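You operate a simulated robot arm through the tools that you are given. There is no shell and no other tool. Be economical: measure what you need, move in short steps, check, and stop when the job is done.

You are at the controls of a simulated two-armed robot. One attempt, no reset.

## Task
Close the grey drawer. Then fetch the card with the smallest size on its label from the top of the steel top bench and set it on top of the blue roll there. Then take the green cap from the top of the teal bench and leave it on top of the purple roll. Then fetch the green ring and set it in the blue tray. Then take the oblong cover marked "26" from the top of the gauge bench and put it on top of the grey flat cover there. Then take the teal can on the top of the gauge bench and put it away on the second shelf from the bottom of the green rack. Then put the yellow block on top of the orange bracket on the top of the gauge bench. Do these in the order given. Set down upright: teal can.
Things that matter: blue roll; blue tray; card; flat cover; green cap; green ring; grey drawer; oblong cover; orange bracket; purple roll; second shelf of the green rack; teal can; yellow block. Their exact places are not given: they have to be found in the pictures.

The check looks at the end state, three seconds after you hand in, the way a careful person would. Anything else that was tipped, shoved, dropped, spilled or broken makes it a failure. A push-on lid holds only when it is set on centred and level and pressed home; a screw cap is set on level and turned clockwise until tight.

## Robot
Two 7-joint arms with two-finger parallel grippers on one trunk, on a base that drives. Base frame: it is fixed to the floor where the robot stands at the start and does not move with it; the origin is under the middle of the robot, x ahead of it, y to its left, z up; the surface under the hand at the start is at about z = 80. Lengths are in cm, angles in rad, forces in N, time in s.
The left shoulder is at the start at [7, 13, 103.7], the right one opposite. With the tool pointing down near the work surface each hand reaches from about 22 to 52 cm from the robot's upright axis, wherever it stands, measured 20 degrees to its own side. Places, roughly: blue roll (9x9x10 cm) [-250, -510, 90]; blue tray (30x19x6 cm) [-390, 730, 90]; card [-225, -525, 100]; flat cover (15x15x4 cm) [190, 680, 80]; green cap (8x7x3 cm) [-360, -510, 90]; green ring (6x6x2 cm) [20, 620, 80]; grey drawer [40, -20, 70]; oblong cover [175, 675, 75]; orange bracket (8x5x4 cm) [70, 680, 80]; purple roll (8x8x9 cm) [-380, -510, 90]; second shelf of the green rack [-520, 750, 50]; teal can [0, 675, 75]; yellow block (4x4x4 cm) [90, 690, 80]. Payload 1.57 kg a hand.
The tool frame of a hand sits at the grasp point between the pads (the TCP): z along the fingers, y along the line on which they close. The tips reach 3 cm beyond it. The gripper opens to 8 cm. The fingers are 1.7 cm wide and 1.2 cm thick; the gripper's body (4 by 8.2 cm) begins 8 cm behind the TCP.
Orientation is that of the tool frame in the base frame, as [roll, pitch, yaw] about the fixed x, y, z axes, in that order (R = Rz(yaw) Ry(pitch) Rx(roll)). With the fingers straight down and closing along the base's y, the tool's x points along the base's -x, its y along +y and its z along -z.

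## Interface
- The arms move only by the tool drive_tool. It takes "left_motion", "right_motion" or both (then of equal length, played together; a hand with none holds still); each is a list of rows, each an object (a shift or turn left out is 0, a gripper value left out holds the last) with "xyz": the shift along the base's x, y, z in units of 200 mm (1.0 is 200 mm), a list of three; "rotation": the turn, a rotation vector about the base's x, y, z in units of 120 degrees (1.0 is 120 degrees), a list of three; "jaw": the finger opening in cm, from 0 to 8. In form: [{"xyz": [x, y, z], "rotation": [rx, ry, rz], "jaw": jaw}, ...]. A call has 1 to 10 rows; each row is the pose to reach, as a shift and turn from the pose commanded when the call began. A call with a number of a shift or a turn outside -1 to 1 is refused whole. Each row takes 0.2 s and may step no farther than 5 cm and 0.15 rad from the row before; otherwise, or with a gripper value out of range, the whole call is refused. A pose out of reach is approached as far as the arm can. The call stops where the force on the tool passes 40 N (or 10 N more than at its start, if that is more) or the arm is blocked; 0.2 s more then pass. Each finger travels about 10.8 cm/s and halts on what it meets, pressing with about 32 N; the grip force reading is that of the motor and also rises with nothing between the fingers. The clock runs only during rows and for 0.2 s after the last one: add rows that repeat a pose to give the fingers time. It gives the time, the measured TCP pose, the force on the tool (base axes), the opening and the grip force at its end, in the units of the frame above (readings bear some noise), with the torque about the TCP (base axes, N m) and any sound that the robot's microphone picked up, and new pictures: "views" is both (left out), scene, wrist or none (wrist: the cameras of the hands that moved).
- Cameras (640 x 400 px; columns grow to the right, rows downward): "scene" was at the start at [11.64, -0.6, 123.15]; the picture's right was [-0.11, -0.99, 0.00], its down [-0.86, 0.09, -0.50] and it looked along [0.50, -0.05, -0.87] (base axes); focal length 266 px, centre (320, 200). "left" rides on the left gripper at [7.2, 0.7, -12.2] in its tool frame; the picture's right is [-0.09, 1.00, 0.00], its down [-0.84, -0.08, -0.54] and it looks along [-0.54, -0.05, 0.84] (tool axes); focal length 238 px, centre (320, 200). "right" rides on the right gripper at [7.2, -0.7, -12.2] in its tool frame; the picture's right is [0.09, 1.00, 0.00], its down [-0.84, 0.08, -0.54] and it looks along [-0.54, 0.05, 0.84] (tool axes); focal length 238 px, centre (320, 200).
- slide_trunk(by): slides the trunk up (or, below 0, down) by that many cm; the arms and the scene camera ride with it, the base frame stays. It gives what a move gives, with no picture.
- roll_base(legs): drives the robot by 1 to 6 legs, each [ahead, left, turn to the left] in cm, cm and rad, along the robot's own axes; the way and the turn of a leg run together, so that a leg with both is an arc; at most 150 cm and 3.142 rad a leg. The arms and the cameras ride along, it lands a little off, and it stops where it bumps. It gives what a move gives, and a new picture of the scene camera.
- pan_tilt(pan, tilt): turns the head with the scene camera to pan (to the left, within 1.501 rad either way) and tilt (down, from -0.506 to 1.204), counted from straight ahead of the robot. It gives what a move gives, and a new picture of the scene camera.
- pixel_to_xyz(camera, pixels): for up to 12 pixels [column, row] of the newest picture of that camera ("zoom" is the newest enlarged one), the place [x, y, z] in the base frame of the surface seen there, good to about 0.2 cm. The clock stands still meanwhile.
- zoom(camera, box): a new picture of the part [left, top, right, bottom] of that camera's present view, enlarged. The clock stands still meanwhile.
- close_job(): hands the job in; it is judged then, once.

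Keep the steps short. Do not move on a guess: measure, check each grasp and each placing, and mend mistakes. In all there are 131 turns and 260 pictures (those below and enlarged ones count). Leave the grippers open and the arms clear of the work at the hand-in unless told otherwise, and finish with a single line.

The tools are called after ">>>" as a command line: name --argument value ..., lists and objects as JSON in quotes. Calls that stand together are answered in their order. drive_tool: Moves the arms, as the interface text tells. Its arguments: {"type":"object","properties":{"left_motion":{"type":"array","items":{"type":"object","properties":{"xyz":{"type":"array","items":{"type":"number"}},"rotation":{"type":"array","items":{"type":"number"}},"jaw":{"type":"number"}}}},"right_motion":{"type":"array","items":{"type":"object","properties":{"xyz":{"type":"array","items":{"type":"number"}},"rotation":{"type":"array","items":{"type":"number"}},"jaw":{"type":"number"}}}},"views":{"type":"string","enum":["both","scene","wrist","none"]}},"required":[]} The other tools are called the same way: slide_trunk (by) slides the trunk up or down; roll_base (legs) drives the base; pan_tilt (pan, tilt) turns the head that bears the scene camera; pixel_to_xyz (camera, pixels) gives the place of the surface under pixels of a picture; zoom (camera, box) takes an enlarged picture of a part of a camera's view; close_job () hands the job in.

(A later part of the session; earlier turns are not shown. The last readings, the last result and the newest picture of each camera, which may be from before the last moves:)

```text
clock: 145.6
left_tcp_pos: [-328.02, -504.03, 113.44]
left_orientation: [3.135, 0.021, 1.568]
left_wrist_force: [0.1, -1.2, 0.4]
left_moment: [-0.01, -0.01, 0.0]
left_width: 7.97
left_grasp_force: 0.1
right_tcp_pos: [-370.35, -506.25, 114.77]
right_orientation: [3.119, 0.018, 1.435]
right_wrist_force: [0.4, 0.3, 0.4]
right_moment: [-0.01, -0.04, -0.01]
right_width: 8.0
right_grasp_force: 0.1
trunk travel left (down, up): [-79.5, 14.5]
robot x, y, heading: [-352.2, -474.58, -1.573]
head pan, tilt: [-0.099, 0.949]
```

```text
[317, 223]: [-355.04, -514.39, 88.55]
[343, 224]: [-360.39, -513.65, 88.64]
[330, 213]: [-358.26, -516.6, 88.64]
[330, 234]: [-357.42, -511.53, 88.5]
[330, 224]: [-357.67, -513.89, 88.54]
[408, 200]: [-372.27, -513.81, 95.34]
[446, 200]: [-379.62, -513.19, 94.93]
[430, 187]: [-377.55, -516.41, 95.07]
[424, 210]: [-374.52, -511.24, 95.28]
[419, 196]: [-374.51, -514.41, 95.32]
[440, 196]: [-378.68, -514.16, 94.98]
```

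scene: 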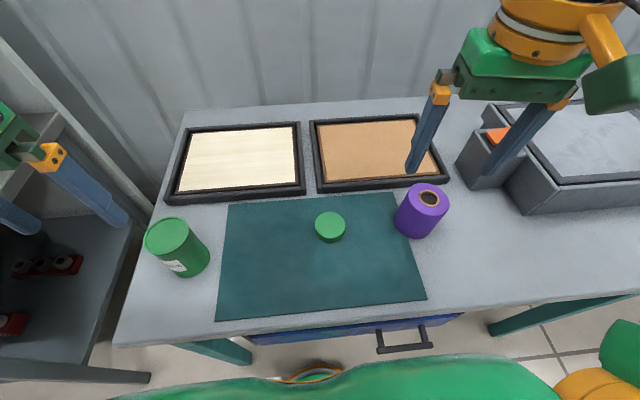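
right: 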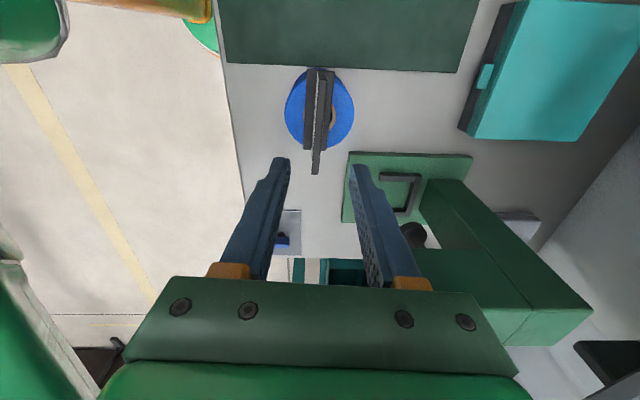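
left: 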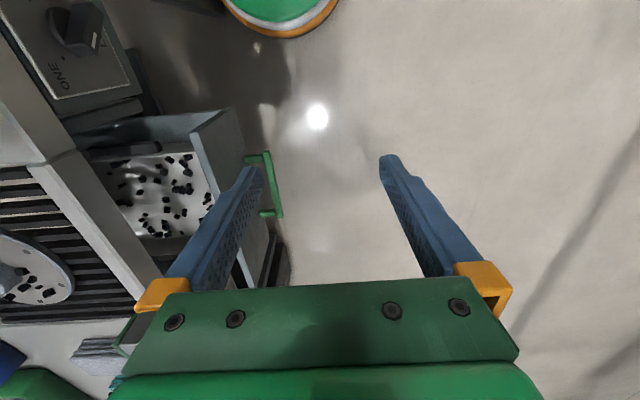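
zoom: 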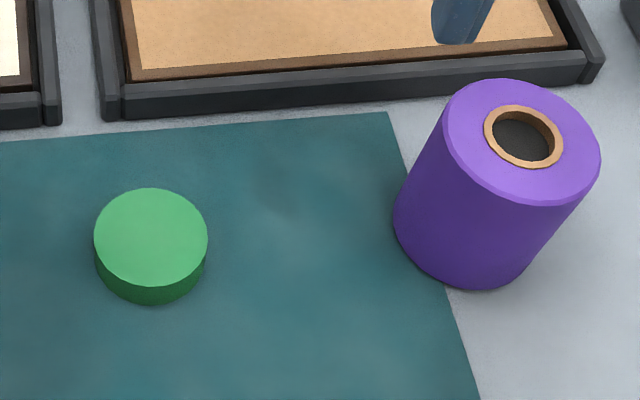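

I'll move above the cap at (-357.75,-514.0).

>>> drive_tool --right_motion '[{"xyz": [0.16, -0.1, 0], "rotation": [0, 0, 0.062], "jaw": 8}, {"xyz": [0.32, -0.2, 0], "rotation": [0, 0, 0.062]}, {"xyz": [0.48, -0.3, 0], "rotation": [0, 0, 0.062]}, {"xyz": [0.63, -0.388, 0], "rotation": [0, 0, 0.062]}, {"xyz": [0.63, -0.388, -0.24], "rotation": [0, 0, 0.062]}, {"xyz": [0.63, -0.388, -0.48], "rotation": [0, 0, 0.062]}, {"xyz": [0.63, -0.388, -0.72], "rotation": [0, 0, 0.062]}, {"xyz": [0.63, -0.388, -0.9], "rotation": [0, 0, 0.062]}, {"xyz": [0.63, -0.388, -0.9], "rotation": [0, 0, 0.062]}]' --views "both"

```text
clock: 147.6
left_tcp_pos: [-328.08, -503.98, 113.42]
left_orientation: [3.135, 0.022, 1.567]
left_wrist_force: [0.0, 0.0, -0.6]
left_moment: [0.0, -0.02, -0.03]
left_width: 8.01
left_grasp_force: 0.1
right_tcp_pos: [-357.78, -514.06, 96.8]
right_orientation: [3.118, 0.018, 1.563]
right_wrist_force: [0.3, 0.7, -0.1]
right_moment: [0.0, 0.01, -0.01]
right_width: 7.99
right_grasp_force: 0.1
trunk travel left (down, up): [-79.5, 14.5]
robot x, y, heading: [-352.0, -474.39, -1.572]
head pan, tilt: [-0.099, 0.949]
```

scene: 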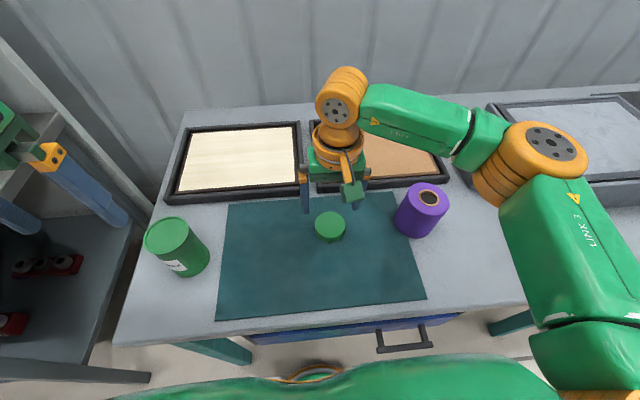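
right: 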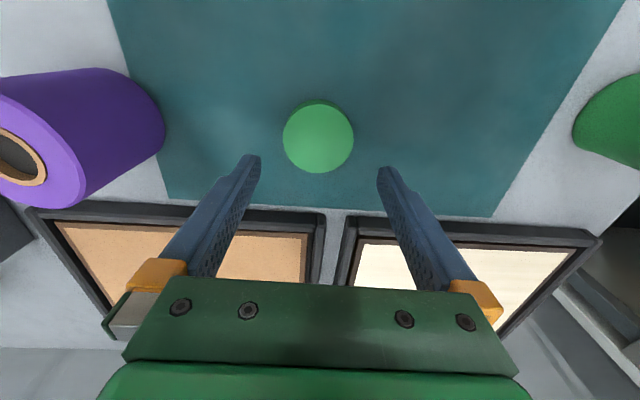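

Centred. I'll descend to 89.8 and grip.

>>> drive_tool --right_motion '[{"xyz": [0, 0, -0.15]}, {"xyz": [0, 0, -0.28]}, {"xyz": [0, 0, -0.35]}, {"xyz": [0, 0, -0.35], "jaw": 5}, {"xyz": [0, 0, -0.35], "jaw": 3}, {"xyz": [0, 0, -0.35], "jaw": 3}, {"xyz": [0, 0, -0.35], "jaw": 3}]' --views "wrist"

```text
clock: 149.2
left_tcp_pos: [-328.01, -503.94, 113.4]
left_orientation: [3.134, 0.022, 1.568]
left_wrist_force: [-0.2, -0.2, 0.3]
left_moment: [-0.02, 0.0, 0.04]
left_width: 8.01
left_grasp_force: 0.0
right_tcp_pos: [-357.84, -514.05, 90.0]
right_orientation: [3.12, 0.017, 1.565]
right_wrist_force: [-1.0, -1.5, 3.6]
right_moment: [-0.09, 0.11, 0.05]
right_width: 6.94
right_grasp_force: 32.4
trunk travel left (down, up): [-79.5, 14.5]
robot x, y, heading: [-352.01, -474.43, -1.574]
head pan, tilt: [-0.099, 0.949]
```

right: 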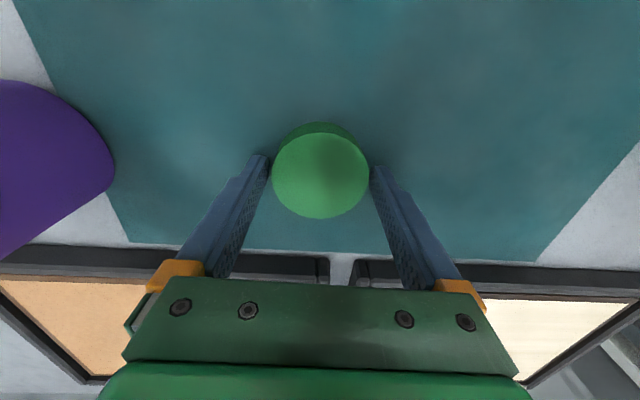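

Gripped at 6.9 cm. I'll lift 14 cm and carry it over the roll.

>>> drive_tool --right_motion '[{"xyz": [0, 0, 0.1]}, {"xyz": [0, 0, 0.3]}, {"xyz": [0, 0, 0.5]}, {"xyz": [0, 0, 0.7]}, {"xyz": [-0.23, 0, 0.7]}, {"xyz": [-0.46, 0, 0.7]}, {"xyz": [-0.69, 0.005, 0.7]}, {"xyz": [-0.913, 0.008, 0.7]}, {"xyz": [-0.913, 0.008, 0.55]}, {"xyz": [-0.913, 0.008, 0.55]}]' --views "both"

>>> zoom --camera "scene" --box '[370, 130, 490, 250]'

```text
clock: 151.4
left_tcp_pos: [-328.1, -504.04, 113.36]
left_orientation: [3.133, 0.021, 1.569]
left_wrist_force: [0.4, 0.2, -0.5]
left_moment: [-0.01, -0.02, -0.03]
left_width: 7.97
left_grasp_force: 0.1
right_tcp_pos: [-375.93, -513.87, 100.87]
right_orientation: [3.118, 0.019, 1.562]
right_wrist_force: [0.5, 0.1, 0.1]
right_moment: [-0.01, 0.03, -0.04]
right_width: 6.89
right_grasp_force: 31.9
trunk travel left (down, up): [-79.5, 14.5]
robot x, y, heading: [-352.13, -474.23, -1.57]
head pan, tilt: [-0.099, 0.949]
```

scene: 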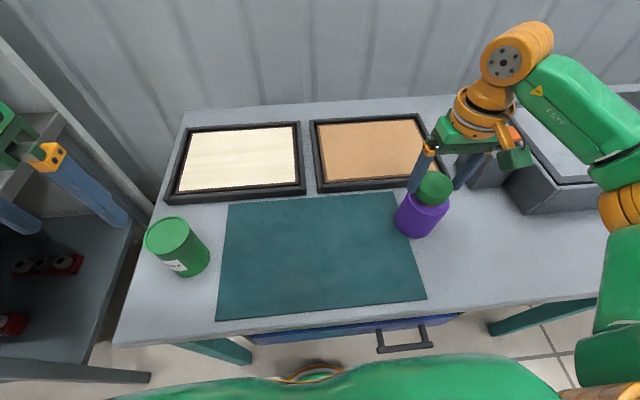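
right: 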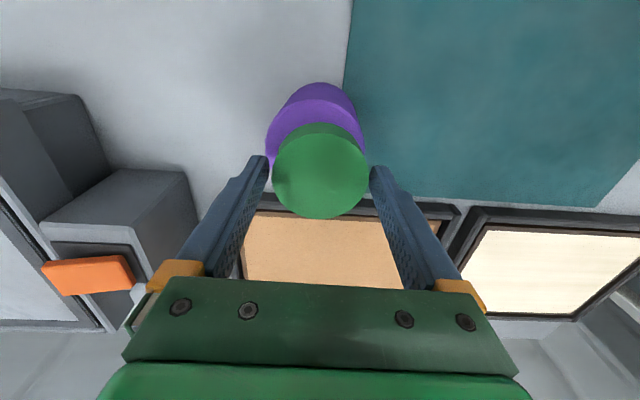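

```text
3.33 times, centred on (430, 190) of scene
```

zoom: 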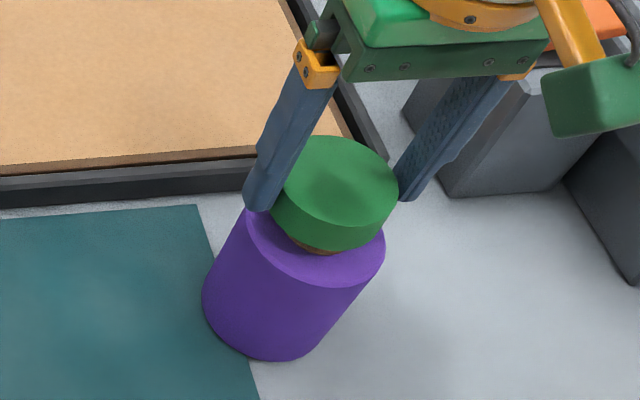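

>>> pixel_to_xyz --camera "zoom" --pixels '[[335, 180], [285, 180], [390, 185], [330, 215], [340, 145], [255, 235], [378, 265], [320, 282]]'

```text
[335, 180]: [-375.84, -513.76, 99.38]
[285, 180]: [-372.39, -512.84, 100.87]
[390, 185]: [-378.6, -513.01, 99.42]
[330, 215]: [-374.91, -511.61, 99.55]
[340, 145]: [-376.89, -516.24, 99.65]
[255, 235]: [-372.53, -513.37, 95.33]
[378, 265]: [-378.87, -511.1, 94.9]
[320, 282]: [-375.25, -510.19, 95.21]
```

Centred. I'll lower 1.8, then probe for contact.

>>> drive_tool --right_motion '[{"xyz": [0, 0, -0.05]}, {"xyz": [0, 0, -0.08]}, {"xyz": [0, 0, -0.09]}, {"xyz": [0, 0, -0.09]}]' --views "none"

>>> zoom --camera "scene" --box '[370, 130, 490, 250]'

```text
clock: 152.4
left_tcp_pos: [-328.04, -504.07, 113.42]
left_orientation: [3.134, 0.021, 1.566]
left_wrist_force: [-0.4, -0.4, 0.6]
left_moment: [-0.01, 0.02, 0.0]
left_width: 7.97
left_grasp_force: 0.1
right_tcp_pos: [-375.86, -513.92, 99.05]
right_orientation: [3.12, 0.021, 1.564]
right_wrist_force: [-0.1, -0.3, -0.1]
right_moment: [-0.01, 0.04, 0.03]
right_width: 6.91
right_grasp_force: 32.1
trunk travel left (down, up): [-79.5, 14.5]
robot x, y, heading: [-352.12, -474.77, -1.571]
head pan, tilt: [-0.099, 0.949]
```

```text
3.33 times, centred on (430, 190) of scene
```

zoom: 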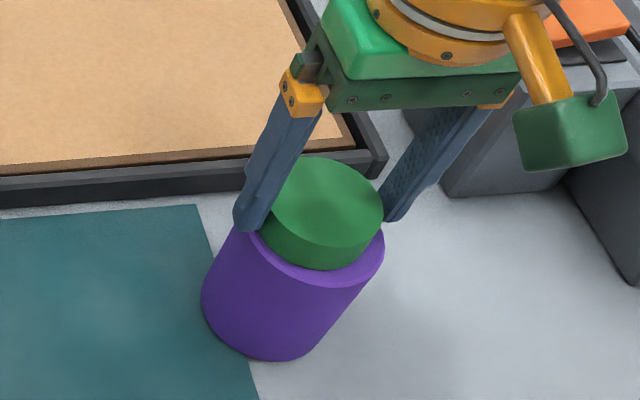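

>>> drive_tool --right_motion '[{"xyz": [0, 0, -0.008]}, {"xyz": [0, 0, -0.015]}, {"xyz": [0, 0, -0.015]}]' --views "none"

```text
clock: 153.2
left_tcp_pos: [-327.78, -503.86, 113.5]
left_orientation: [3.135, 0.023, 1.566]
left_wrist_force: [0.9, 0.6, -1.0]
left_moment: [0.01, 0.02, 0.01]
left_width: 8.0
left_grasp_force: 0.0
right_tcp_pos: [-375.68, -513.83, 98.93]
right_orientation: [3.119, 0.022, 1.565]
right_wrist_force: [1.5, -3.3, 12.8]
right_moment: [-0.12, -0.48, -0.13]
right_width: 6.92
right_grasp_force: 31.8
trunk travel left (down, up): [-79.5, 14.5]
robot x, y, heading: [-352.11, -474.23, -1.57]
head pan, tilt: [-0.099, 0.949]
```

Contact at 13 N. I'll open and lift.

>>> drive_tool --right_motion '[{"xyz": [0, 0, 0.004], "jaw": 7.4}, {"xyz": [0, 0, 0.004], "jaw": 8}, {"xyz": [0, 0, 0.004], "jaw": 8}, {"xyz": [0, 0, 0.1]}, {"xyz": [0, 0, 0.3]}, {"xyz": [0, 0, 0.5]}, {"xyz": [0, 0, 0.7]}]' --views "scene"

>>> zoom --camera "scene" --box '[370, 130, 490, 250]'

```text
clock: 154.8
left_tcp_pos: [-327.91, -503.83, 113.39]
left_orientation: [3.136, 0.023, 1.569]
left_wrist_force: [0.4, 0.2, 0.5]
left_moment: [0.0, 0.02, 0.03]
left_width: 8.0
left_grasp_force: 0.0
right_tcp_pos: [-375.94, -513.76, 112.79]
right_orientation: [3.119, 0.02, 1.563]
right_wrist_force: [0.9, 0.8, 0.5]
right_moment: [-0.02, -0.01, 0.01]
right_width: 8.02
right_grasp_force: 0.0
trunk travel left (down, up): [-79.5, 14.5]
robot x, y, heading: [-351.92, -474.26, -1.57]
head pan, tilt: [-0.099, 0.949]
```

scene: 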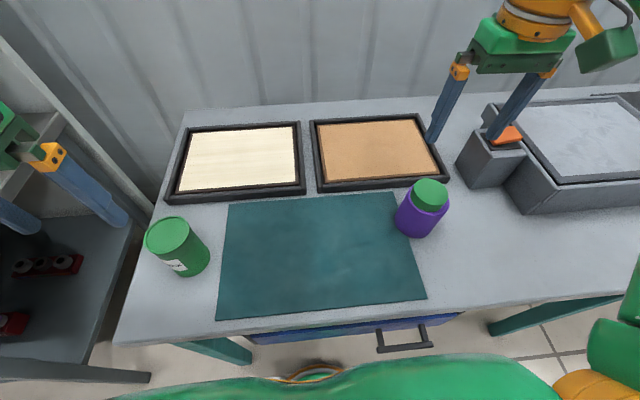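

```text
3.33 times, centred on (430, 190) of scene
```

zoom: 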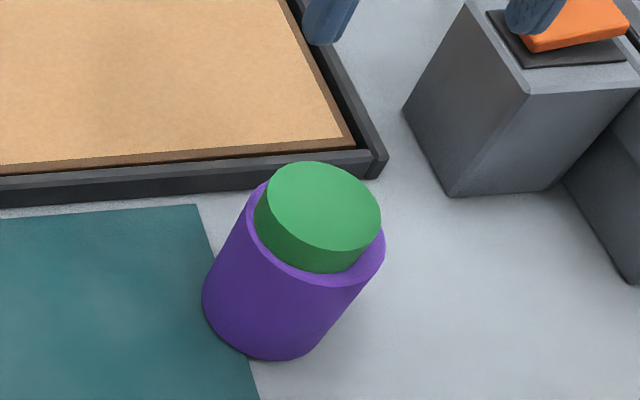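

Cap done. Next is the far side, beyond y 600. I'll back off, turn to face -x and look for a way across.

>>> roll_base --legs '[[-75, 0, 0], [0, 0, -1.57]]'

>>> pan_tilt --pan -0.6 --tilt 0.3

>>> pixel_to_xyz --camera "scene" --pixels '[[50, 200], [100, 250], [200, 250], [250, 200], [300, 200], [350, 200], [400, 200], [450, 200], [500, 200], [320, 300], [320, 150], [550, 250]]'

```text
clock: 162.8
left_tcp_pos: [-381.47, -422.54, 113.53]
left_orientation: [3.135, 0.022, -0.008]
left_wrist_force: [0.2, -0.2, 0.1]
left_moment: [0.01, -0.02, 0.01]
left_width: 8.0
left_grasp_force: 0.0
right_tcp_pos: [-391.12, -374.54, 112.77]
right_orientation: [3.119, 0.02, -0.012]
right_wrist_force: [-0.7, 0.3, 0.0]
right_moment: [-0.02, 0.01, 0.03]
right_width: 8.0
right_grasp_force: 0.1
trunk travel left (down, up): [-79.5, 14.5]
robot x, y, heading: [-351.88, -398.85, 3.132]
head pan, tilt: [-0.099, 0.949]
```

scene: 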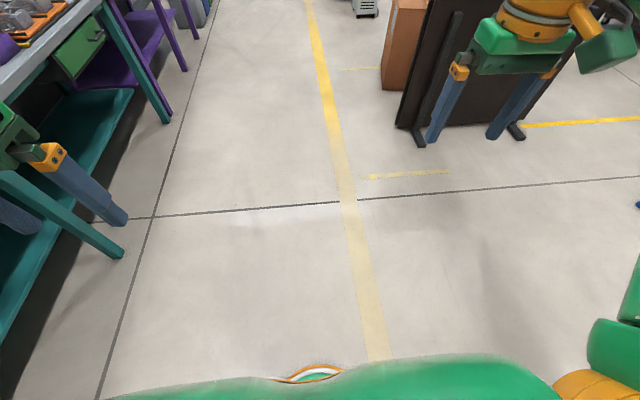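

```text
clock: 163.8
left_tcp_pos: [-381.53, -422.65, 113.51]
left_orientation: [3.133, 0.021, -0.009]
left_wrist_force: [0.0, -0.3, 0.2]
left_moment: [-0.01, -0.01, 0.0]
left_width: 8.0
left_grasp_force: 0.1
right_tcp_pos: [-391.13, -374.56, 112.7]
right_orientation: [3.117, 0.019, -0.009]
right_wrist_force: [-0.8, 0.4, 0.2]
right_moment: [0.02, -0.01, 0.02]
right_width: 8.03
right_grasp_force: 0.1
trunk travel left (down, up): [-79.5, 14.5]
robot x, y, heading: [-351.41, -398.53, 3.136]
head pan, tilt: [-0.6, 0.3]
```

scene: 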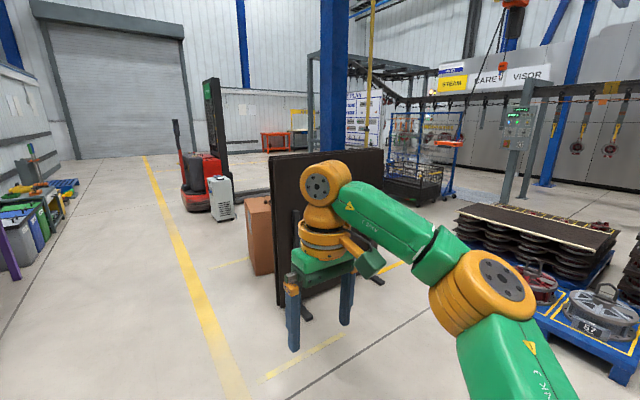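

```text
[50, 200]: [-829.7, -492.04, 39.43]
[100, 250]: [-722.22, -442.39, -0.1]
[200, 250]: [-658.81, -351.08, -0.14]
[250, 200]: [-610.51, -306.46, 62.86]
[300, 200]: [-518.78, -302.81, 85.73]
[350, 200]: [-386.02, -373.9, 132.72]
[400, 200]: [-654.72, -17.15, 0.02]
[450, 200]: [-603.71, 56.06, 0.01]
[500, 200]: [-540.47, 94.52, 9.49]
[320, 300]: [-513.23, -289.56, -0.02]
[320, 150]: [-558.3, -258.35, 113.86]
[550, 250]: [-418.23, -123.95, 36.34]
```

The gap between the brown board (x≈-513) and the blue pallet (x≈-420) leads towards +y. I'll turn to face +y, strafe to x≈-452 and go forward to y≈-235.

>>> roll_base --legs '[[0, 0, -1.57], [0, 102, 0], [120, 0, 0], [45, 0, 0]]'

>>> pan_tilt --pan 0.0 --tilt 0.3

>>> pixel_to_xyz --camera "scene" --pixels '[[50, 200], [100, 250], [200, 250], [250, 200], [300, 200], [350, 200], [400, 200], [450, 200], [500, 200], [320, 300], [320, 150], [420, 300]]'

```text
clock: 180.9
left_tcp_pos: [-472.05, -201.91, 113.42]
left_orientation: [3.135, 0.022, -1.608]
left_wrist_force: [-0.9, -0.1, 0.1]
left_moment: [0.03, 0.01, 0.02]
left_width: 7.99
left_grasp_force: 0.0
right_tcp_pos: [-423.92, -193.73, 112.81]
right_orientation: [3.12, 0.021, -1.612]
right_wrist_force: [-0.2, -0.2, -0.1]
right_moment: [0.02, 0.0, -0.01]
right_width: 8.0
right_grasp_force: 0.1
trunk travel left (down, up): [-79.5, 14.5]
robot x, y, heading: [-448.9, -232.11, 1.538]
head pan, tilt: [-0.6, 0.3]
```

scene: 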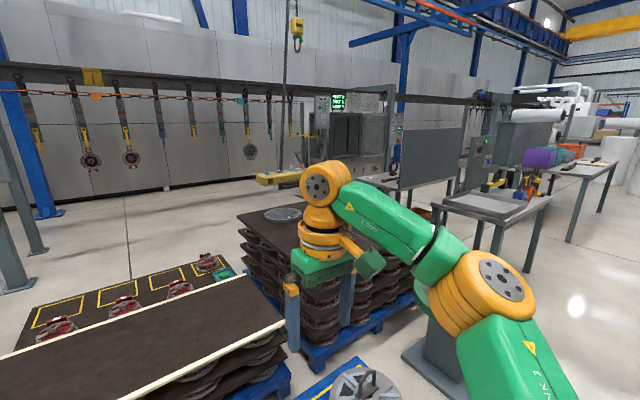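

```text
clock: 181.9
left_tcp_pos: [-471.96, -201.79, 113.43]
left_orientation: [3.136, 0.021, -1.608]
left_wrist_force: [0.0, 0.2, 0.8]
left_moment: [0.01, 0.02, 0.02]
left_width: 8.01
left_grasp_force: 0.1
right_tcp_pos: [-423.83, -193.41, 112.53]
right_orientation: [3.118, 0.018, -1.612]
right_wrist_force: [0.0, -0.4, -0.3]
right_moment: [-0.02, 0.01, -0.02]
right_width: 7.99
right_grasp_force: 0.0
trunk travel left (down, up): [-79.5, 14.5]
robot x, y, heading: [-448.73, -231.96, 1.54]
head pan, tilt: [0.0, 0.3]
```

scene: 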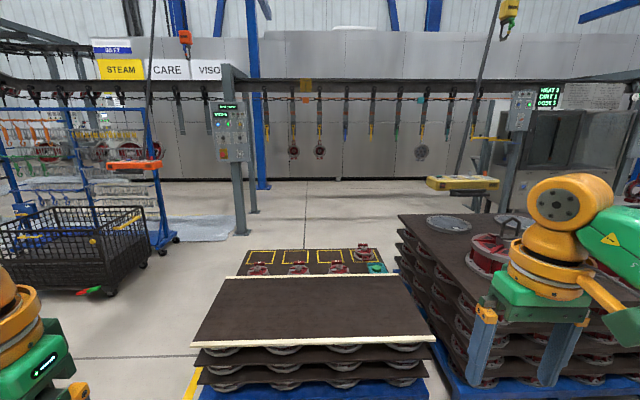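

```text
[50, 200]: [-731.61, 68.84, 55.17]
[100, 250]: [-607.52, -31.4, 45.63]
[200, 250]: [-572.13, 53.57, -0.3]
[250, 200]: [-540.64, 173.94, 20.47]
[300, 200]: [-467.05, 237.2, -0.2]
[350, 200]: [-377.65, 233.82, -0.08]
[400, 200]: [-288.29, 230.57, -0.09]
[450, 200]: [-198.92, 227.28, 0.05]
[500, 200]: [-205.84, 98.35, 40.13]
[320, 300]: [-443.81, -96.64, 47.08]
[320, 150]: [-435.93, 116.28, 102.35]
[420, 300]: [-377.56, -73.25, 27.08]
```

Stacked pallets are straight ahead and a long grey wall stands at y≈300. I'll look left and far right for the wall's ends.

>>> pan_tilt --pan 0.7 --tilt 0.15

>>> pixel_to_xyz --camera "scene" --pixels '[[50, 200], [150, 200], [250, 200], [300, 200], [350, 200], [400, 200], [450, 200], [500, 200], [550, 200], [320, 150], [400, 150], [200, 150]]'

>>> pan_tilt --pan -0.8 --tilt 0.15

>>> pixel_to_xyz --camera "scene" --pixels '[[50, 120], [100, 120], [200, 120], [250, 120], [300, 120], [350, 120], [400, 150], [450, 120], [500, 130], [550, 130], [600, 150], [620, 130]]'

```text
clock: 183.0
left_tcp_pos: [-471.98, -201.75, 113.37]
left_orientation: [3.135, 0.021, -1.608]
left_wrist_force: [0.3, -0.5, 1.3]
left_moment: [0.0, 0.02, 0.0]
left_width: 8.0
left_grasp_force: 0.3
right_tcp_pos: [-423.81, -193.52, 112.8]
right_orientation: [3.119, 0.019, -1.612]
right_wrist_force: [0.7, 0.6, -0.5]
right_moment: [0.0, -0.04, -0.01]
right_width: 7.98
right_grasp_force: 0.0
trunk travel left (down, up): [-79.5, 14.5]
robot x, y, heading: [-448.91, -232.38, 1.538]
head pan, tilt: [0.7, 0.15]
```

scene: 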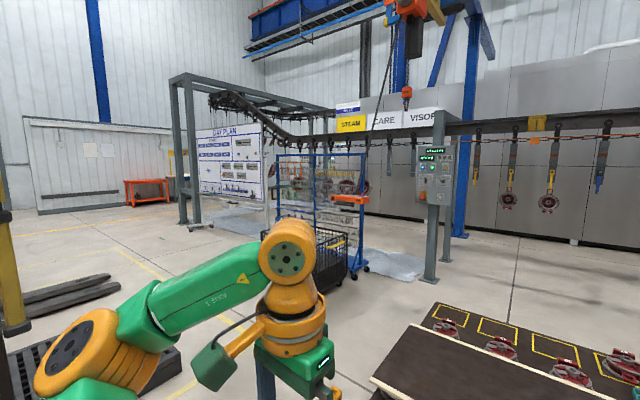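

```text
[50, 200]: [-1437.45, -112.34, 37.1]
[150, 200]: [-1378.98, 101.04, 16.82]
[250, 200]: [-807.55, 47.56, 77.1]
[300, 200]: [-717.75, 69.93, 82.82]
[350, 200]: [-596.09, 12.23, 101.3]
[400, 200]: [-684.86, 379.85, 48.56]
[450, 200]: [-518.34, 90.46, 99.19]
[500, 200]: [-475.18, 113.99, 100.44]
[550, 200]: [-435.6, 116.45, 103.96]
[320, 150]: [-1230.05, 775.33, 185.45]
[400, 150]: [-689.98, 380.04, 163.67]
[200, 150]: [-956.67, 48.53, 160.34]
```

```text
clock: 184.6
left_tcp_pos: [-471.95, -201.8, 113.51]
left_orientation: [3.135, 0.02, -1.606]
left_wrist_force: [0.7, -0.7, 0.5]
left_moment: [-0.01, 0.0, -0.02]
left_width: 8.02
left_grasp_force: 0.0
right_tcp_pos: [-423.71, -193.51, 112.8]
right_orientation: [3.12, 0.021, -1.611]
right_wrist_force: [0.0, 0.0, -1.0]
right_moment: [-0.01, 0.0, -0.04]
right_width: 8.0
right_grasp_force: 0.2
trunk travel left (down, up): [-79.5, 14.5]
robot x, y, heading: [-448.73, -232.37, 1.536]
head pan, tilt: [-0.799, 0.15]
```

scene: 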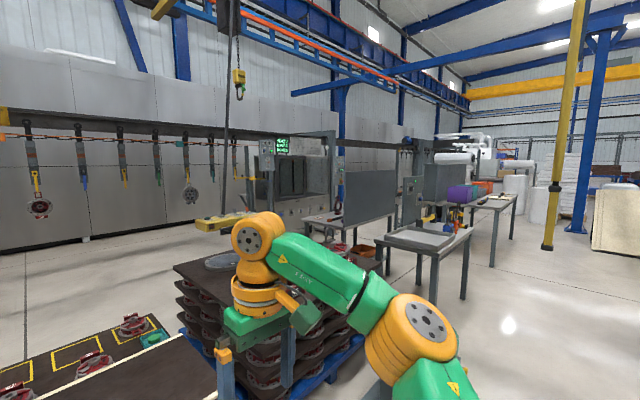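

```text
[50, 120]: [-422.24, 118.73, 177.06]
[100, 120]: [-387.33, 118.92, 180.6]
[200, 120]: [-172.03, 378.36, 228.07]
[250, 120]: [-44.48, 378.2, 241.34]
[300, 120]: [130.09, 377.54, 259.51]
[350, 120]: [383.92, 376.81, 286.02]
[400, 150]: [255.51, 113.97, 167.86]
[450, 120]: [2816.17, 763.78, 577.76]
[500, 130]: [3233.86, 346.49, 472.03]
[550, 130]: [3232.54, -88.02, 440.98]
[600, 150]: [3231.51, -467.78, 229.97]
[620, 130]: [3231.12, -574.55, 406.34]
```

The wall seems to end near x≈-720 on the left. Before going that way I'll check the close surroundings on my left.

>>> pan_tilt --pan 1.3 --tilt 0.45

>>> pixel_to_xyz --camera "scene" --pixels '[[100, 250], [200, 250], [250, 200], [300, 200], [350, 150], [400, 150], [450, 200], [500, 200], [550, 200], [600, 250], [400, 250], [560, 330]]'

```text
clock: 186.6
left_tcp_pos: [-472.13, -201.79, 113.39]
left_orientation: [3.133, 0.021, -1.609]
left_wrist_force: [-0.7, 0.2, -0.5]
left_moment: [-0.02, 0.03, 0.04]
left_width: 7.98
left_grasp_force: 0.1
right_tcp_pos: [-423.92, -193.52, 112.72]
right_orientation: [3.119, 0.019, -1.612]
right_wrist_force: [1.3, 0.0, 0.0]
right_moment: [0.02, -0.01, 0.03]
right_width: 8.01
right_grasp_force: 0.0
trunk travel left (down, up): [-79.5, 14.5]
robot x, y, heading: [-449.26, -232.59, 1.532]
head pan, tilt: [1.3, 0.45]
```

scene: 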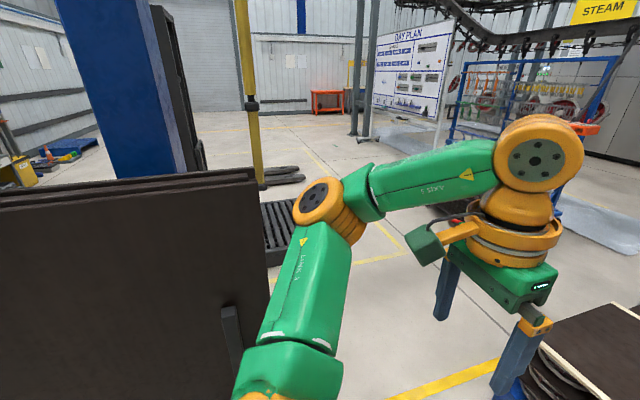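

```text
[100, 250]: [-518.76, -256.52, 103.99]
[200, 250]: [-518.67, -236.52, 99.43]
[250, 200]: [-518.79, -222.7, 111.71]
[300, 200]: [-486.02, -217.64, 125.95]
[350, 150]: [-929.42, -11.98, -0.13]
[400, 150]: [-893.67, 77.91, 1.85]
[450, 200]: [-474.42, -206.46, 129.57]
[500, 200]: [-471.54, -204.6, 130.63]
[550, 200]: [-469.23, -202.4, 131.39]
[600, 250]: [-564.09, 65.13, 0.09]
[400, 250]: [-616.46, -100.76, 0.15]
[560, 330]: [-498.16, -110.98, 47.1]
```

>>> pixel_to_xyz --camera "scene" --pixels '[[262, 183], [258, 110], [275, 210], [280, 262], [300, 245], [285, 175], [450, 380], [400, 395], [383, 230], [545, 395], [300, 170], [268, 290]]'

```text
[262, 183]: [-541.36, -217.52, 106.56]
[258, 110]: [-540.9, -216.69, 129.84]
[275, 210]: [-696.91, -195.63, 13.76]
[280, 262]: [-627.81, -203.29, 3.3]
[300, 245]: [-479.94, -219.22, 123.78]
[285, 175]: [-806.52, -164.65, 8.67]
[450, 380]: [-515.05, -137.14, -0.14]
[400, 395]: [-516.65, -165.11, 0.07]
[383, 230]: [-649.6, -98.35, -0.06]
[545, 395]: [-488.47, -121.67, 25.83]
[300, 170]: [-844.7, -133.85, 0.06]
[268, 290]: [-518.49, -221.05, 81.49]
```

The channel runs at y≈-165 between the post (-541,-217) and the pallets (y>-122). I'll drive through it and on to about (-560,-105).

>>> roll_base --legs '[[0, 15, 0.035], [63, 0, 0], [0, 95, 0], [62, 0, 0]]'

>>> pan_tilt --pan 0.4 --tilt 0.25

>>> pixel_to_xyz --camera "scene" --pixels '[[50, 200], [100, 200], [150, 200], [200, 200], [250, 200], [300, 200], [350, 200], [400, 200], [450, 200], [500, 200], [400, 150], [450, 250]]'

```text
clock: 198.8
left_tcp_pos: [-582.86, -76.55, 113.49]
left_orientation: [3.135, 0.021, -1.588]
left_wrist_force: [0.2, 0.6, -0.7]
left_moment: [0.05, -0.01, -0.01]
left_width: 8.03
left_grasp_force: 0.2
right_tcp_pos: [-534.84, -67.46, 112.85]
right_orientation: [3.118, 0.019, -1.593]
right_wrist_force: [-0.6, -0.4, 0.5]
right_moment: [0.03, 0.01, 0.05]
right_width: 8.0
right_grasp_force: 0.0
trunk travel left (down, up): [-79.5, 14.5]
robot x, y, heading: [-559.06, -106.24, 1.551]
head pan, tilt: [1.3, 0.45]
```

scene: 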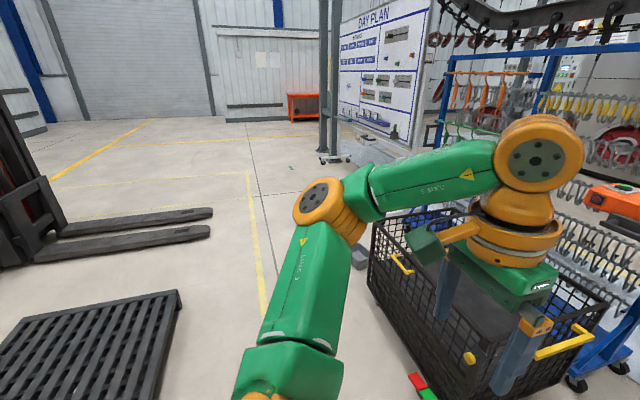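

```text
clock: 200.0
left_tcp_pos: [-582.87, -76.49, 113.49]
left_orientation: [3.134, 0.022, -1.588]
left_wrist_force: [-0.7, -0.3, -0.3]
left_moment: [-0.02, 0.03, 0.02]
left_width: 7.98
left_grasp_force: 0.0
right_tcp_pos: [-534.93, -67.42, 112.74]
right_orientation: [3.119, 0.02, -1.591]
right_wrist_force: [0.2, -0.3, 0.4]
right_moment: [0.03, 0.01, -0.01]
right_width: 8.0
right_grasp_force: 0.1
trunk travel left (down, up): [-79.5, 14.5]
robot x, y, heading: [-559.3, -106.48, 1.56]
head pan, tilt: [0.4, 0.25]
```

scene: 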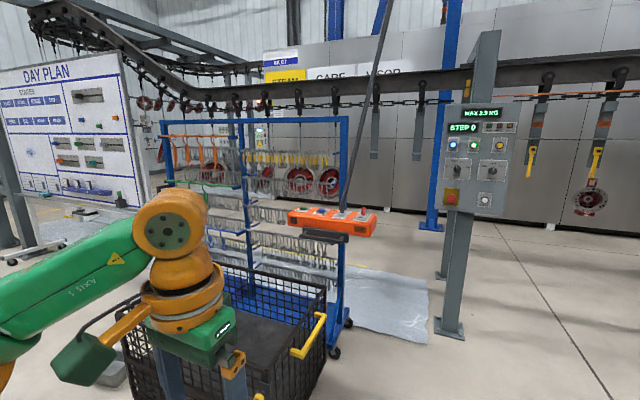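

```text
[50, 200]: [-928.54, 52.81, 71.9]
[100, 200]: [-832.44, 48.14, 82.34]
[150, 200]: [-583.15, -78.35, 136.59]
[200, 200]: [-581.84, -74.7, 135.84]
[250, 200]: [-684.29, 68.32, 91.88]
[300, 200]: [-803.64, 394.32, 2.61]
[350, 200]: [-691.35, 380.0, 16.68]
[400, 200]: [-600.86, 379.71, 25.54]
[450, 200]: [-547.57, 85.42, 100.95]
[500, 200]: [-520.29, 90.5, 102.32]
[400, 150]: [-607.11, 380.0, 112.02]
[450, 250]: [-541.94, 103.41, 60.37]
```

West of the planning board looks open. I'll measure the cart, tines and board posts on my left.

>>> pan_tilt --pan 1.3 --tilt 0.45

>>> pixel_to_xyz --camera "scene" --pixels '[[372, 285], [375, 225], [210, 212], [208, 232], [178, 292], [320, 160], [350, 158], [325, 80], [260, 200], [425, 395], [365, 255], [300, 130]]'

```text
clock: 201.2
left_tcp_pos: [-582.89, -76.53, 113.44]
left_orientation: [3.135, 0.02, -1.588]
left_wrist_force: [0.0, -0.2, 0.0]
left_moment: [-0.01, -0.04, 0.01]
left_width: 8.0
left_grasp_force: 0.1
right_tcp_pos: [-534.81, -67.46, 112.83]
right_orientation: [3.121, 0.02, -1.592]
right_wrist_force: [0.0, -0.3, 0.5]
right_moment: [-0.01, 0.02, -0.03]
right_width: 7.99
right_grasp_force: 0.1
trunk travel left (down, up): [-79.5, 14.5]
robot x, y, heading: [-559.48, -106.38, 1.556]
head pan, tilt: [1.3, 0.45]
```

scene: 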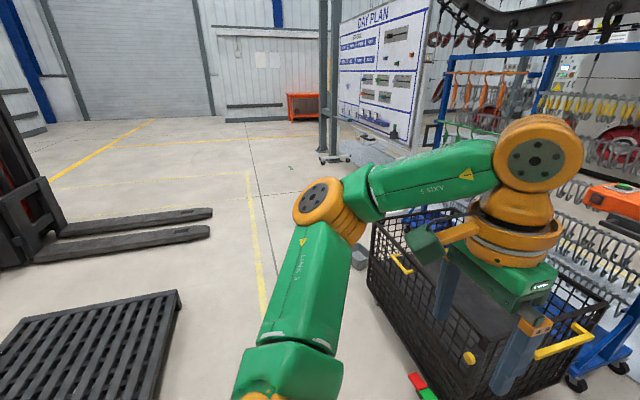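

```text
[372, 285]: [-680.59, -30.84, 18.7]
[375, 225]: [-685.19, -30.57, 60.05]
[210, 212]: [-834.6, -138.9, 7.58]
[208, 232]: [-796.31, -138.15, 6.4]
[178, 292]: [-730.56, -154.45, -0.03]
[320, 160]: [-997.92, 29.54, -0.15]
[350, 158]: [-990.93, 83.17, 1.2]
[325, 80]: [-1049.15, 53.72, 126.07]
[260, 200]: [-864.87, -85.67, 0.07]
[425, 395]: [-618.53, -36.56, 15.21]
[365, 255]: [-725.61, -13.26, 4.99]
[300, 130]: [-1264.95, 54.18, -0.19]
```

The channel between the tines (y -138) and the cart (y -31) is clear at y≈-95, and the posts end at x≈-1049. I'll strafe left to x≈-1130.

>>> roll_base --legs '[[10, 0, 0], [0, 150, 0], [0, 150, 0], [0, 150, 0], [0, 120, 0]]'

>>> pan_tilt --pan 0.0 --tilt 0.2

>>> pixel_to_xyz --camera "scene" --pixels '[[200, 200], [250, 200], [300, 200], [350, 200], [400, 200], [450, 200], [320, 250], [320, 170], [380, 170], [260, 170], [430, 170], [380, 250]]'

```text
clock: 229.1
left_tcp_pos: [-1154.15, -57.63, 113.43]
left_orientation: [3.136, 0.021, -1.587]
left_wrist_force: [-0.9, 0.4, 0.2]
left_moment: [0.0, 0.01, 0.0]
left_width: 8.05
left_grasp_force: 0.0
right_tcp_pos: [-1106.16, -48.13, 112.72]
right_orientation: [3.117, 0.019, -1.586]
right_wrist_force: [1.0, 0.4, -0.4]
right_moment: [-0.01, -0.02, -0.01]
right_width: 7.97
right_grasp_force: 0.1
trunk travel left (down, up): [-79.5, 14.5]
robot x, y, heading: [-1130.25, -87.16, 1.557]
head pan, tilt: [1.3, 0.45]
```

scene: 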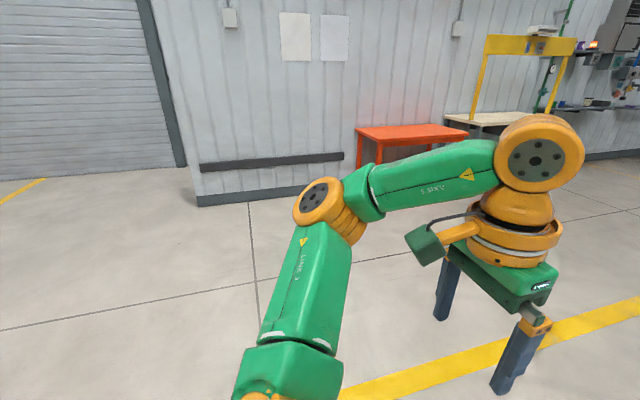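

```text
clock: 230.6
left_tcp_pos: [-1154.2, -57.6, 113.44]
left_orientation: [3.135, 0.024, -1.587]
left_wrist_force: [0.3, 0.5, 0.7]
left_moment: [-0.01, -0.01, 0.01]
left_width: 8.01
left_grasp_force: 0.0
right_tcp_pos: [-1106.24, -48.08, 112.79]
right_orientation: [3.119, 0.021, -1.586]
right_wrist_force: [0.4, -0.2, 0.2]
right_moment: [0.01, 0.0, 0.01]
right_width: 7.97
right_grasp_force: 0.0
trunk travel left (down, up): [-79.5, 14.5]
robot x, y, heading: [-1130.47, -87.16, 1.56]
head pan, tilt: [0.0, 0.201]
```

scene: 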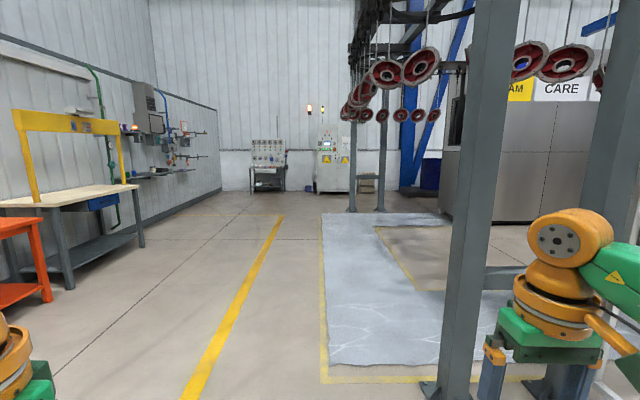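

```text
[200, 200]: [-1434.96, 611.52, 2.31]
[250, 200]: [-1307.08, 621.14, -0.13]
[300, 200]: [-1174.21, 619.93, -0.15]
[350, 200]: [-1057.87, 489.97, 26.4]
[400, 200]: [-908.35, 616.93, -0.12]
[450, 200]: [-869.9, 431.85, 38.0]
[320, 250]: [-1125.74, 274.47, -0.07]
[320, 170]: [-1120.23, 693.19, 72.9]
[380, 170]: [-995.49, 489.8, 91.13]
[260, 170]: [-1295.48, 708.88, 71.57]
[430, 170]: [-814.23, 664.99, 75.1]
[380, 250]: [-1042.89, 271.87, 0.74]
```

The aisle is open up to y≈620. I'll drive ahead about 640 and turn to face +x.

>>> roll_base --legs '[[0, 15, 0.01], [150, 0, 0], [150, 0, 0], [150, 0, 0], [150, 0, 0], [40, 0, 0]]'

>>> pan_tilt --pan -1.4 --tilt 0.2

>>> pixel_to_xyz --camera "scene" --pixels '[[100, 200], [200, 200], [250, 200], [300, 200], [350, 200], [400, 200], [450, 200], [320, 250], [320, 170], [380, 170], [260, 170], [430, 170]]'

```text
clock: 262.2
left_tcp_pos: [-1168.72, 583.37, 113.48]
left_orientation: [3.134, 0.024, -1.571]
left_wrist_force: [-0.1, -0.9, -0.3]
left_moment: [0.03, 0.04, 0.02]
left_width: 8.02
left_grasp_force: 0.0
right_tcp_pos: [-1120.81, 593.27, 112.84]
right_orientation: [3.119, 0.021, -1.574]
right_wrist_force: [-0.2, -1.2, -0.6]
right_moment: [0.02, 0.0, -0.02]
right_width: 8.01
right_grasp_force: 0.0
trunk travel left (down, up): [-79.5, 14.5]
robot x, y, heading: [-1144.42, 554.06, 1.571]
head pan, tilt: [0.0, 0.201]
```

scene: 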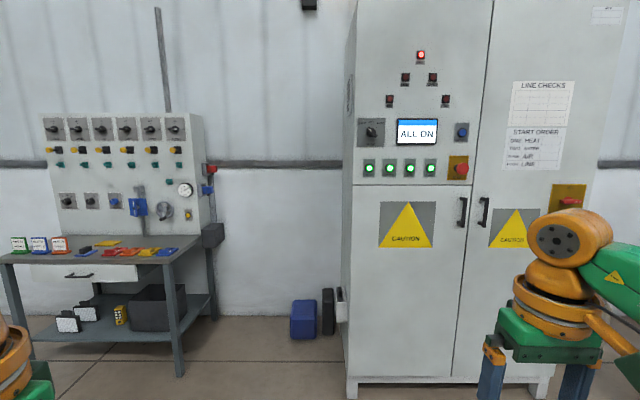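

```text
clock: 263.8
left_tcp_pos: [-1168.69, 583.46, 113.5]
left_orientation: [3.134, 0.021, -1.57]
left_wrist_force: [0.7, 0.2, -0.1]
left_moment: [0.0, 0.02, 0.04]
left_width: 7.99
left_grasp_force: 0.1
right_tcp_pos: [-1120.8, 593.35, 112.77]
right_orientation: [3.119, 0.021, -1.575]
right_wrist_force: [-0.8, -0.3, 0.0]
right_moment: [0.0, 0.01, -0.03]
right_width: 8.01
right_grasp_force: 0.1
trunk travel left (down, up): [-79.5, 14.5]
robot x, y, heading: [-1144.25, 554.33, 1.569]
head pan, tilt: [-1.4, 0.201]
```

scene: 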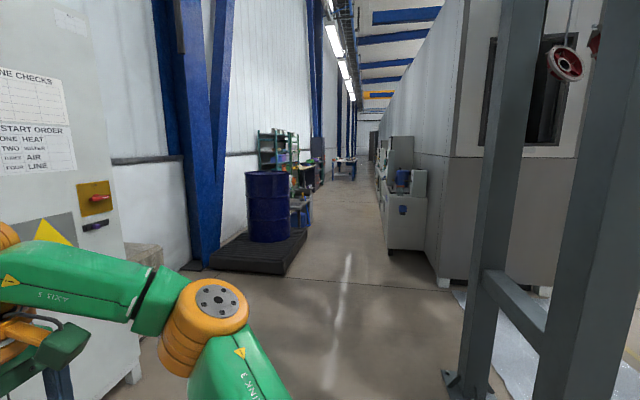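

```text
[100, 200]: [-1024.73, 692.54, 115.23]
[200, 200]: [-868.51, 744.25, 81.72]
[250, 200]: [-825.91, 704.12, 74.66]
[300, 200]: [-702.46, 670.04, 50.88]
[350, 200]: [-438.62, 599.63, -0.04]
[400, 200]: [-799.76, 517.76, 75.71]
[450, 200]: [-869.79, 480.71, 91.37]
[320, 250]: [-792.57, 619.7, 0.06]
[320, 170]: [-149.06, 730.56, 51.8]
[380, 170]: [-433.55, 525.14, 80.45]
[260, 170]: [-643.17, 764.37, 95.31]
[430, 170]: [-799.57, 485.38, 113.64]
```

The corridor runs east at y≈525–650. I'll go to y≈590, turn to face +x and drive 600.

>>> roll_base --legs '[[35, 0, 0], [0, 0, -1.57], [150, 0, 0], [150, 0, 0], [150, 0, 0], [150, 0, 0]]'

>>> pan_tilt --pan 0.3 --tilt 0.25

>>> pixel_to_xyz --camera "scene" --pixels '[[100, 200], [200, 200], [250, 200], [300, 200], [350, 200], [400, 200], [450, 200], [500, 200], [400, 170], [430, 170], [350, 160], [300, 160]]'

```text
clock: 297.9
left_tcp_pos: [-517.64, 624.63, 113.53]
left_orientation: [3.135, 0.023, -3.129]
left_wrist_force: [0.3, 0.7, 0.0]
left_moment: [0.01, -0.04, 0.02]
left_width: 8.01
left_grasp_force: 0.1
right_tcp_pos: [-506.9, 576.85, 112.62]
right_orientation: [3.119, 0.018, -3.131]
right_wrist_force: [0.2, 0.3, 0.3]
right_moment: [0.0, 0.0, 0.01]
right_width: 7.99
right_grasp_force: 0.1
trunk travel left (down, up): [-79.5, 14.5]
robot x, y, heading: [-546.46, 599.85, 0.018]
head pan, tilt: [-1.4, 0.201]
```

scene: 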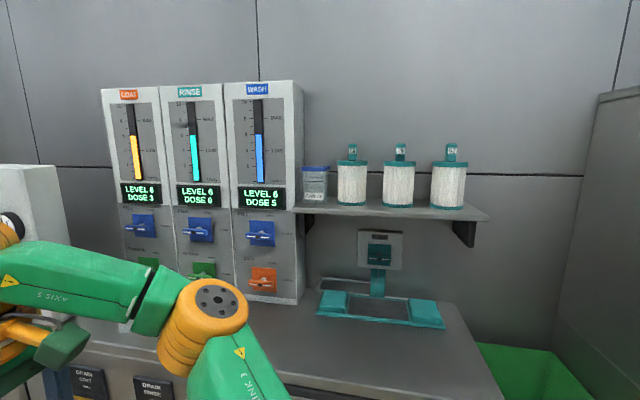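

```text
clock: 299.6
left_tcp_pos: [-517.65, 624.55, 113.48]
left_orientation: [3.135, 0.022, -3.128]
left_wrist_force: [0.4, 0.1, -0.2]
left_moment: [0.0, 0.0, 0.03]
left_width: 8.01
left_grasp_force: 0.1
right_tcp_pos: [-506.89, 576.83, 112.71]
right_orientation: [3.119, 0.02, -3.131]
right_wrist_force: [-0.2, 0.5, -0.2]
right_moment: [0.03, 0.0, -0.02]
right_width: 8.0
right_grasp_force: 0.0
trunk travel left (down, up): [-79.5, 14.5]
robot x, y, heading: [-546.54, 600.32, 0.018]
head pan, tilt: [0.3, 0.25]
```

scene: 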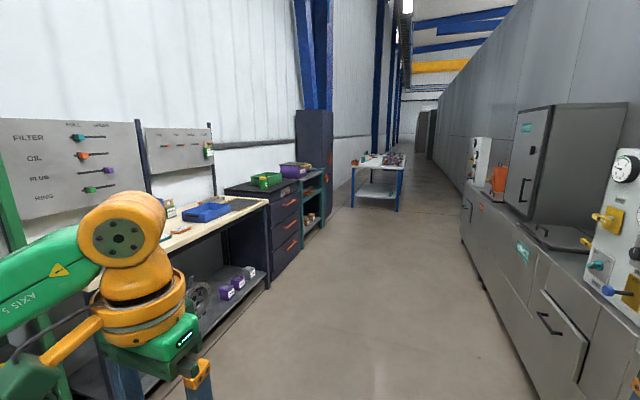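

```text
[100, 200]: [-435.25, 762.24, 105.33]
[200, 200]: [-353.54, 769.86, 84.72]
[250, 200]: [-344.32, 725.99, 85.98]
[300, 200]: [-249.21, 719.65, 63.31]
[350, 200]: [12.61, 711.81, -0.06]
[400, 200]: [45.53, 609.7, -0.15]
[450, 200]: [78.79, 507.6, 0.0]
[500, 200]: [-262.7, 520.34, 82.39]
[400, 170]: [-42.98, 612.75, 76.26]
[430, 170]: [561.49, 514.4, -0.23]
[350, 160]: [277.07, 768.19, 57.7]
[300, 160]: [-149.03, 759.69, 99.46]
```

The blue-legged table at x≥-45, y≥612 should be the gauge bench. I'll drive 430 ahead and look at it.

>>> roll_base --legs '[[0, 0, -0.05], [150, 0, 0], [150, 0, 0], [130, 0, 0]]'

>>> pan_tilt --pan 0.5 --tilt 0.4

>>> zoom --camera "scene" --box '[160, 60, 480, 260]'

```text
clock: 320.5
left_tcp_pos: [-88.96, 617.39, 113.52]
left_orientation: [3.134, 0.022, 3.139]
left_wrist_force: [-0.7, 0.7, -0.4]
left_moment: [0.04, -0.03, -0.01]
left_width: 7.98
left_grasp_force: 0.1
right_tcp_pos: [-79.05, 569.41, 112.7]
right_orientation: [3.119, 0.018, 3.135]
right_wrist_force: [0.1, -1.0, -0.3]
right_moment: [0.0, -0.04, -0.01]
right_width: 7.99
right_grasp_force: 0.1
trunk travel left (down, up): [-79.5, 14.5]
robot x, y, heading: [-118.47, 592.98, -0.002]
head pan, tilt: [0.3, 0.25]
```

scene: 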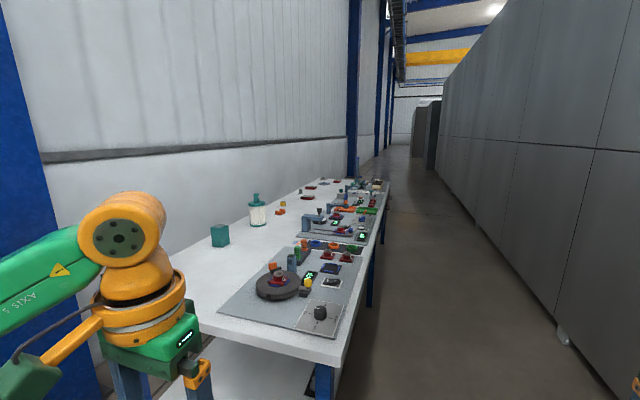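

```text
clock: 321.3
left_tcp_pos: [-88.73, 617.18, 113.3]
left_orientation: [3.135, 0.019, 3.139]
left_wrist_force: [-1.1, -0.6, 0.3]
left_moment: [-0.04, 0.02, 0.0]
left_width: 8.0
left_grasp_force: 0.0
right_tcp_pos: [-79.04, 569.47, 112.7]
right_orientation: [3.12, 0.019, 3.136]
right_wrist_force: [0.5, -0.2, -0.5]
right_moment: [0.01, 0.0, 0.02]
right_width: 7.97
right_grasp_force: 0.1
trunk travel left (down, up): [-79.5, 14.5]
robot x, y, heading: [-118.74, 592.96, -0.001]
head pan, tilt: [0.499, 0.4]
```

scene: 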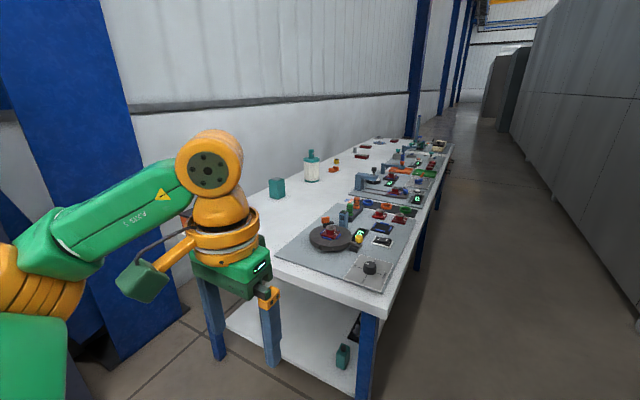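

```text
2.00 times, centred on (320, 160) of scene
```

zoom: 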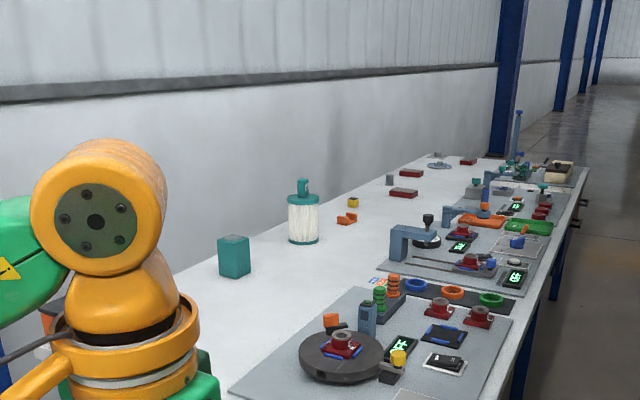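

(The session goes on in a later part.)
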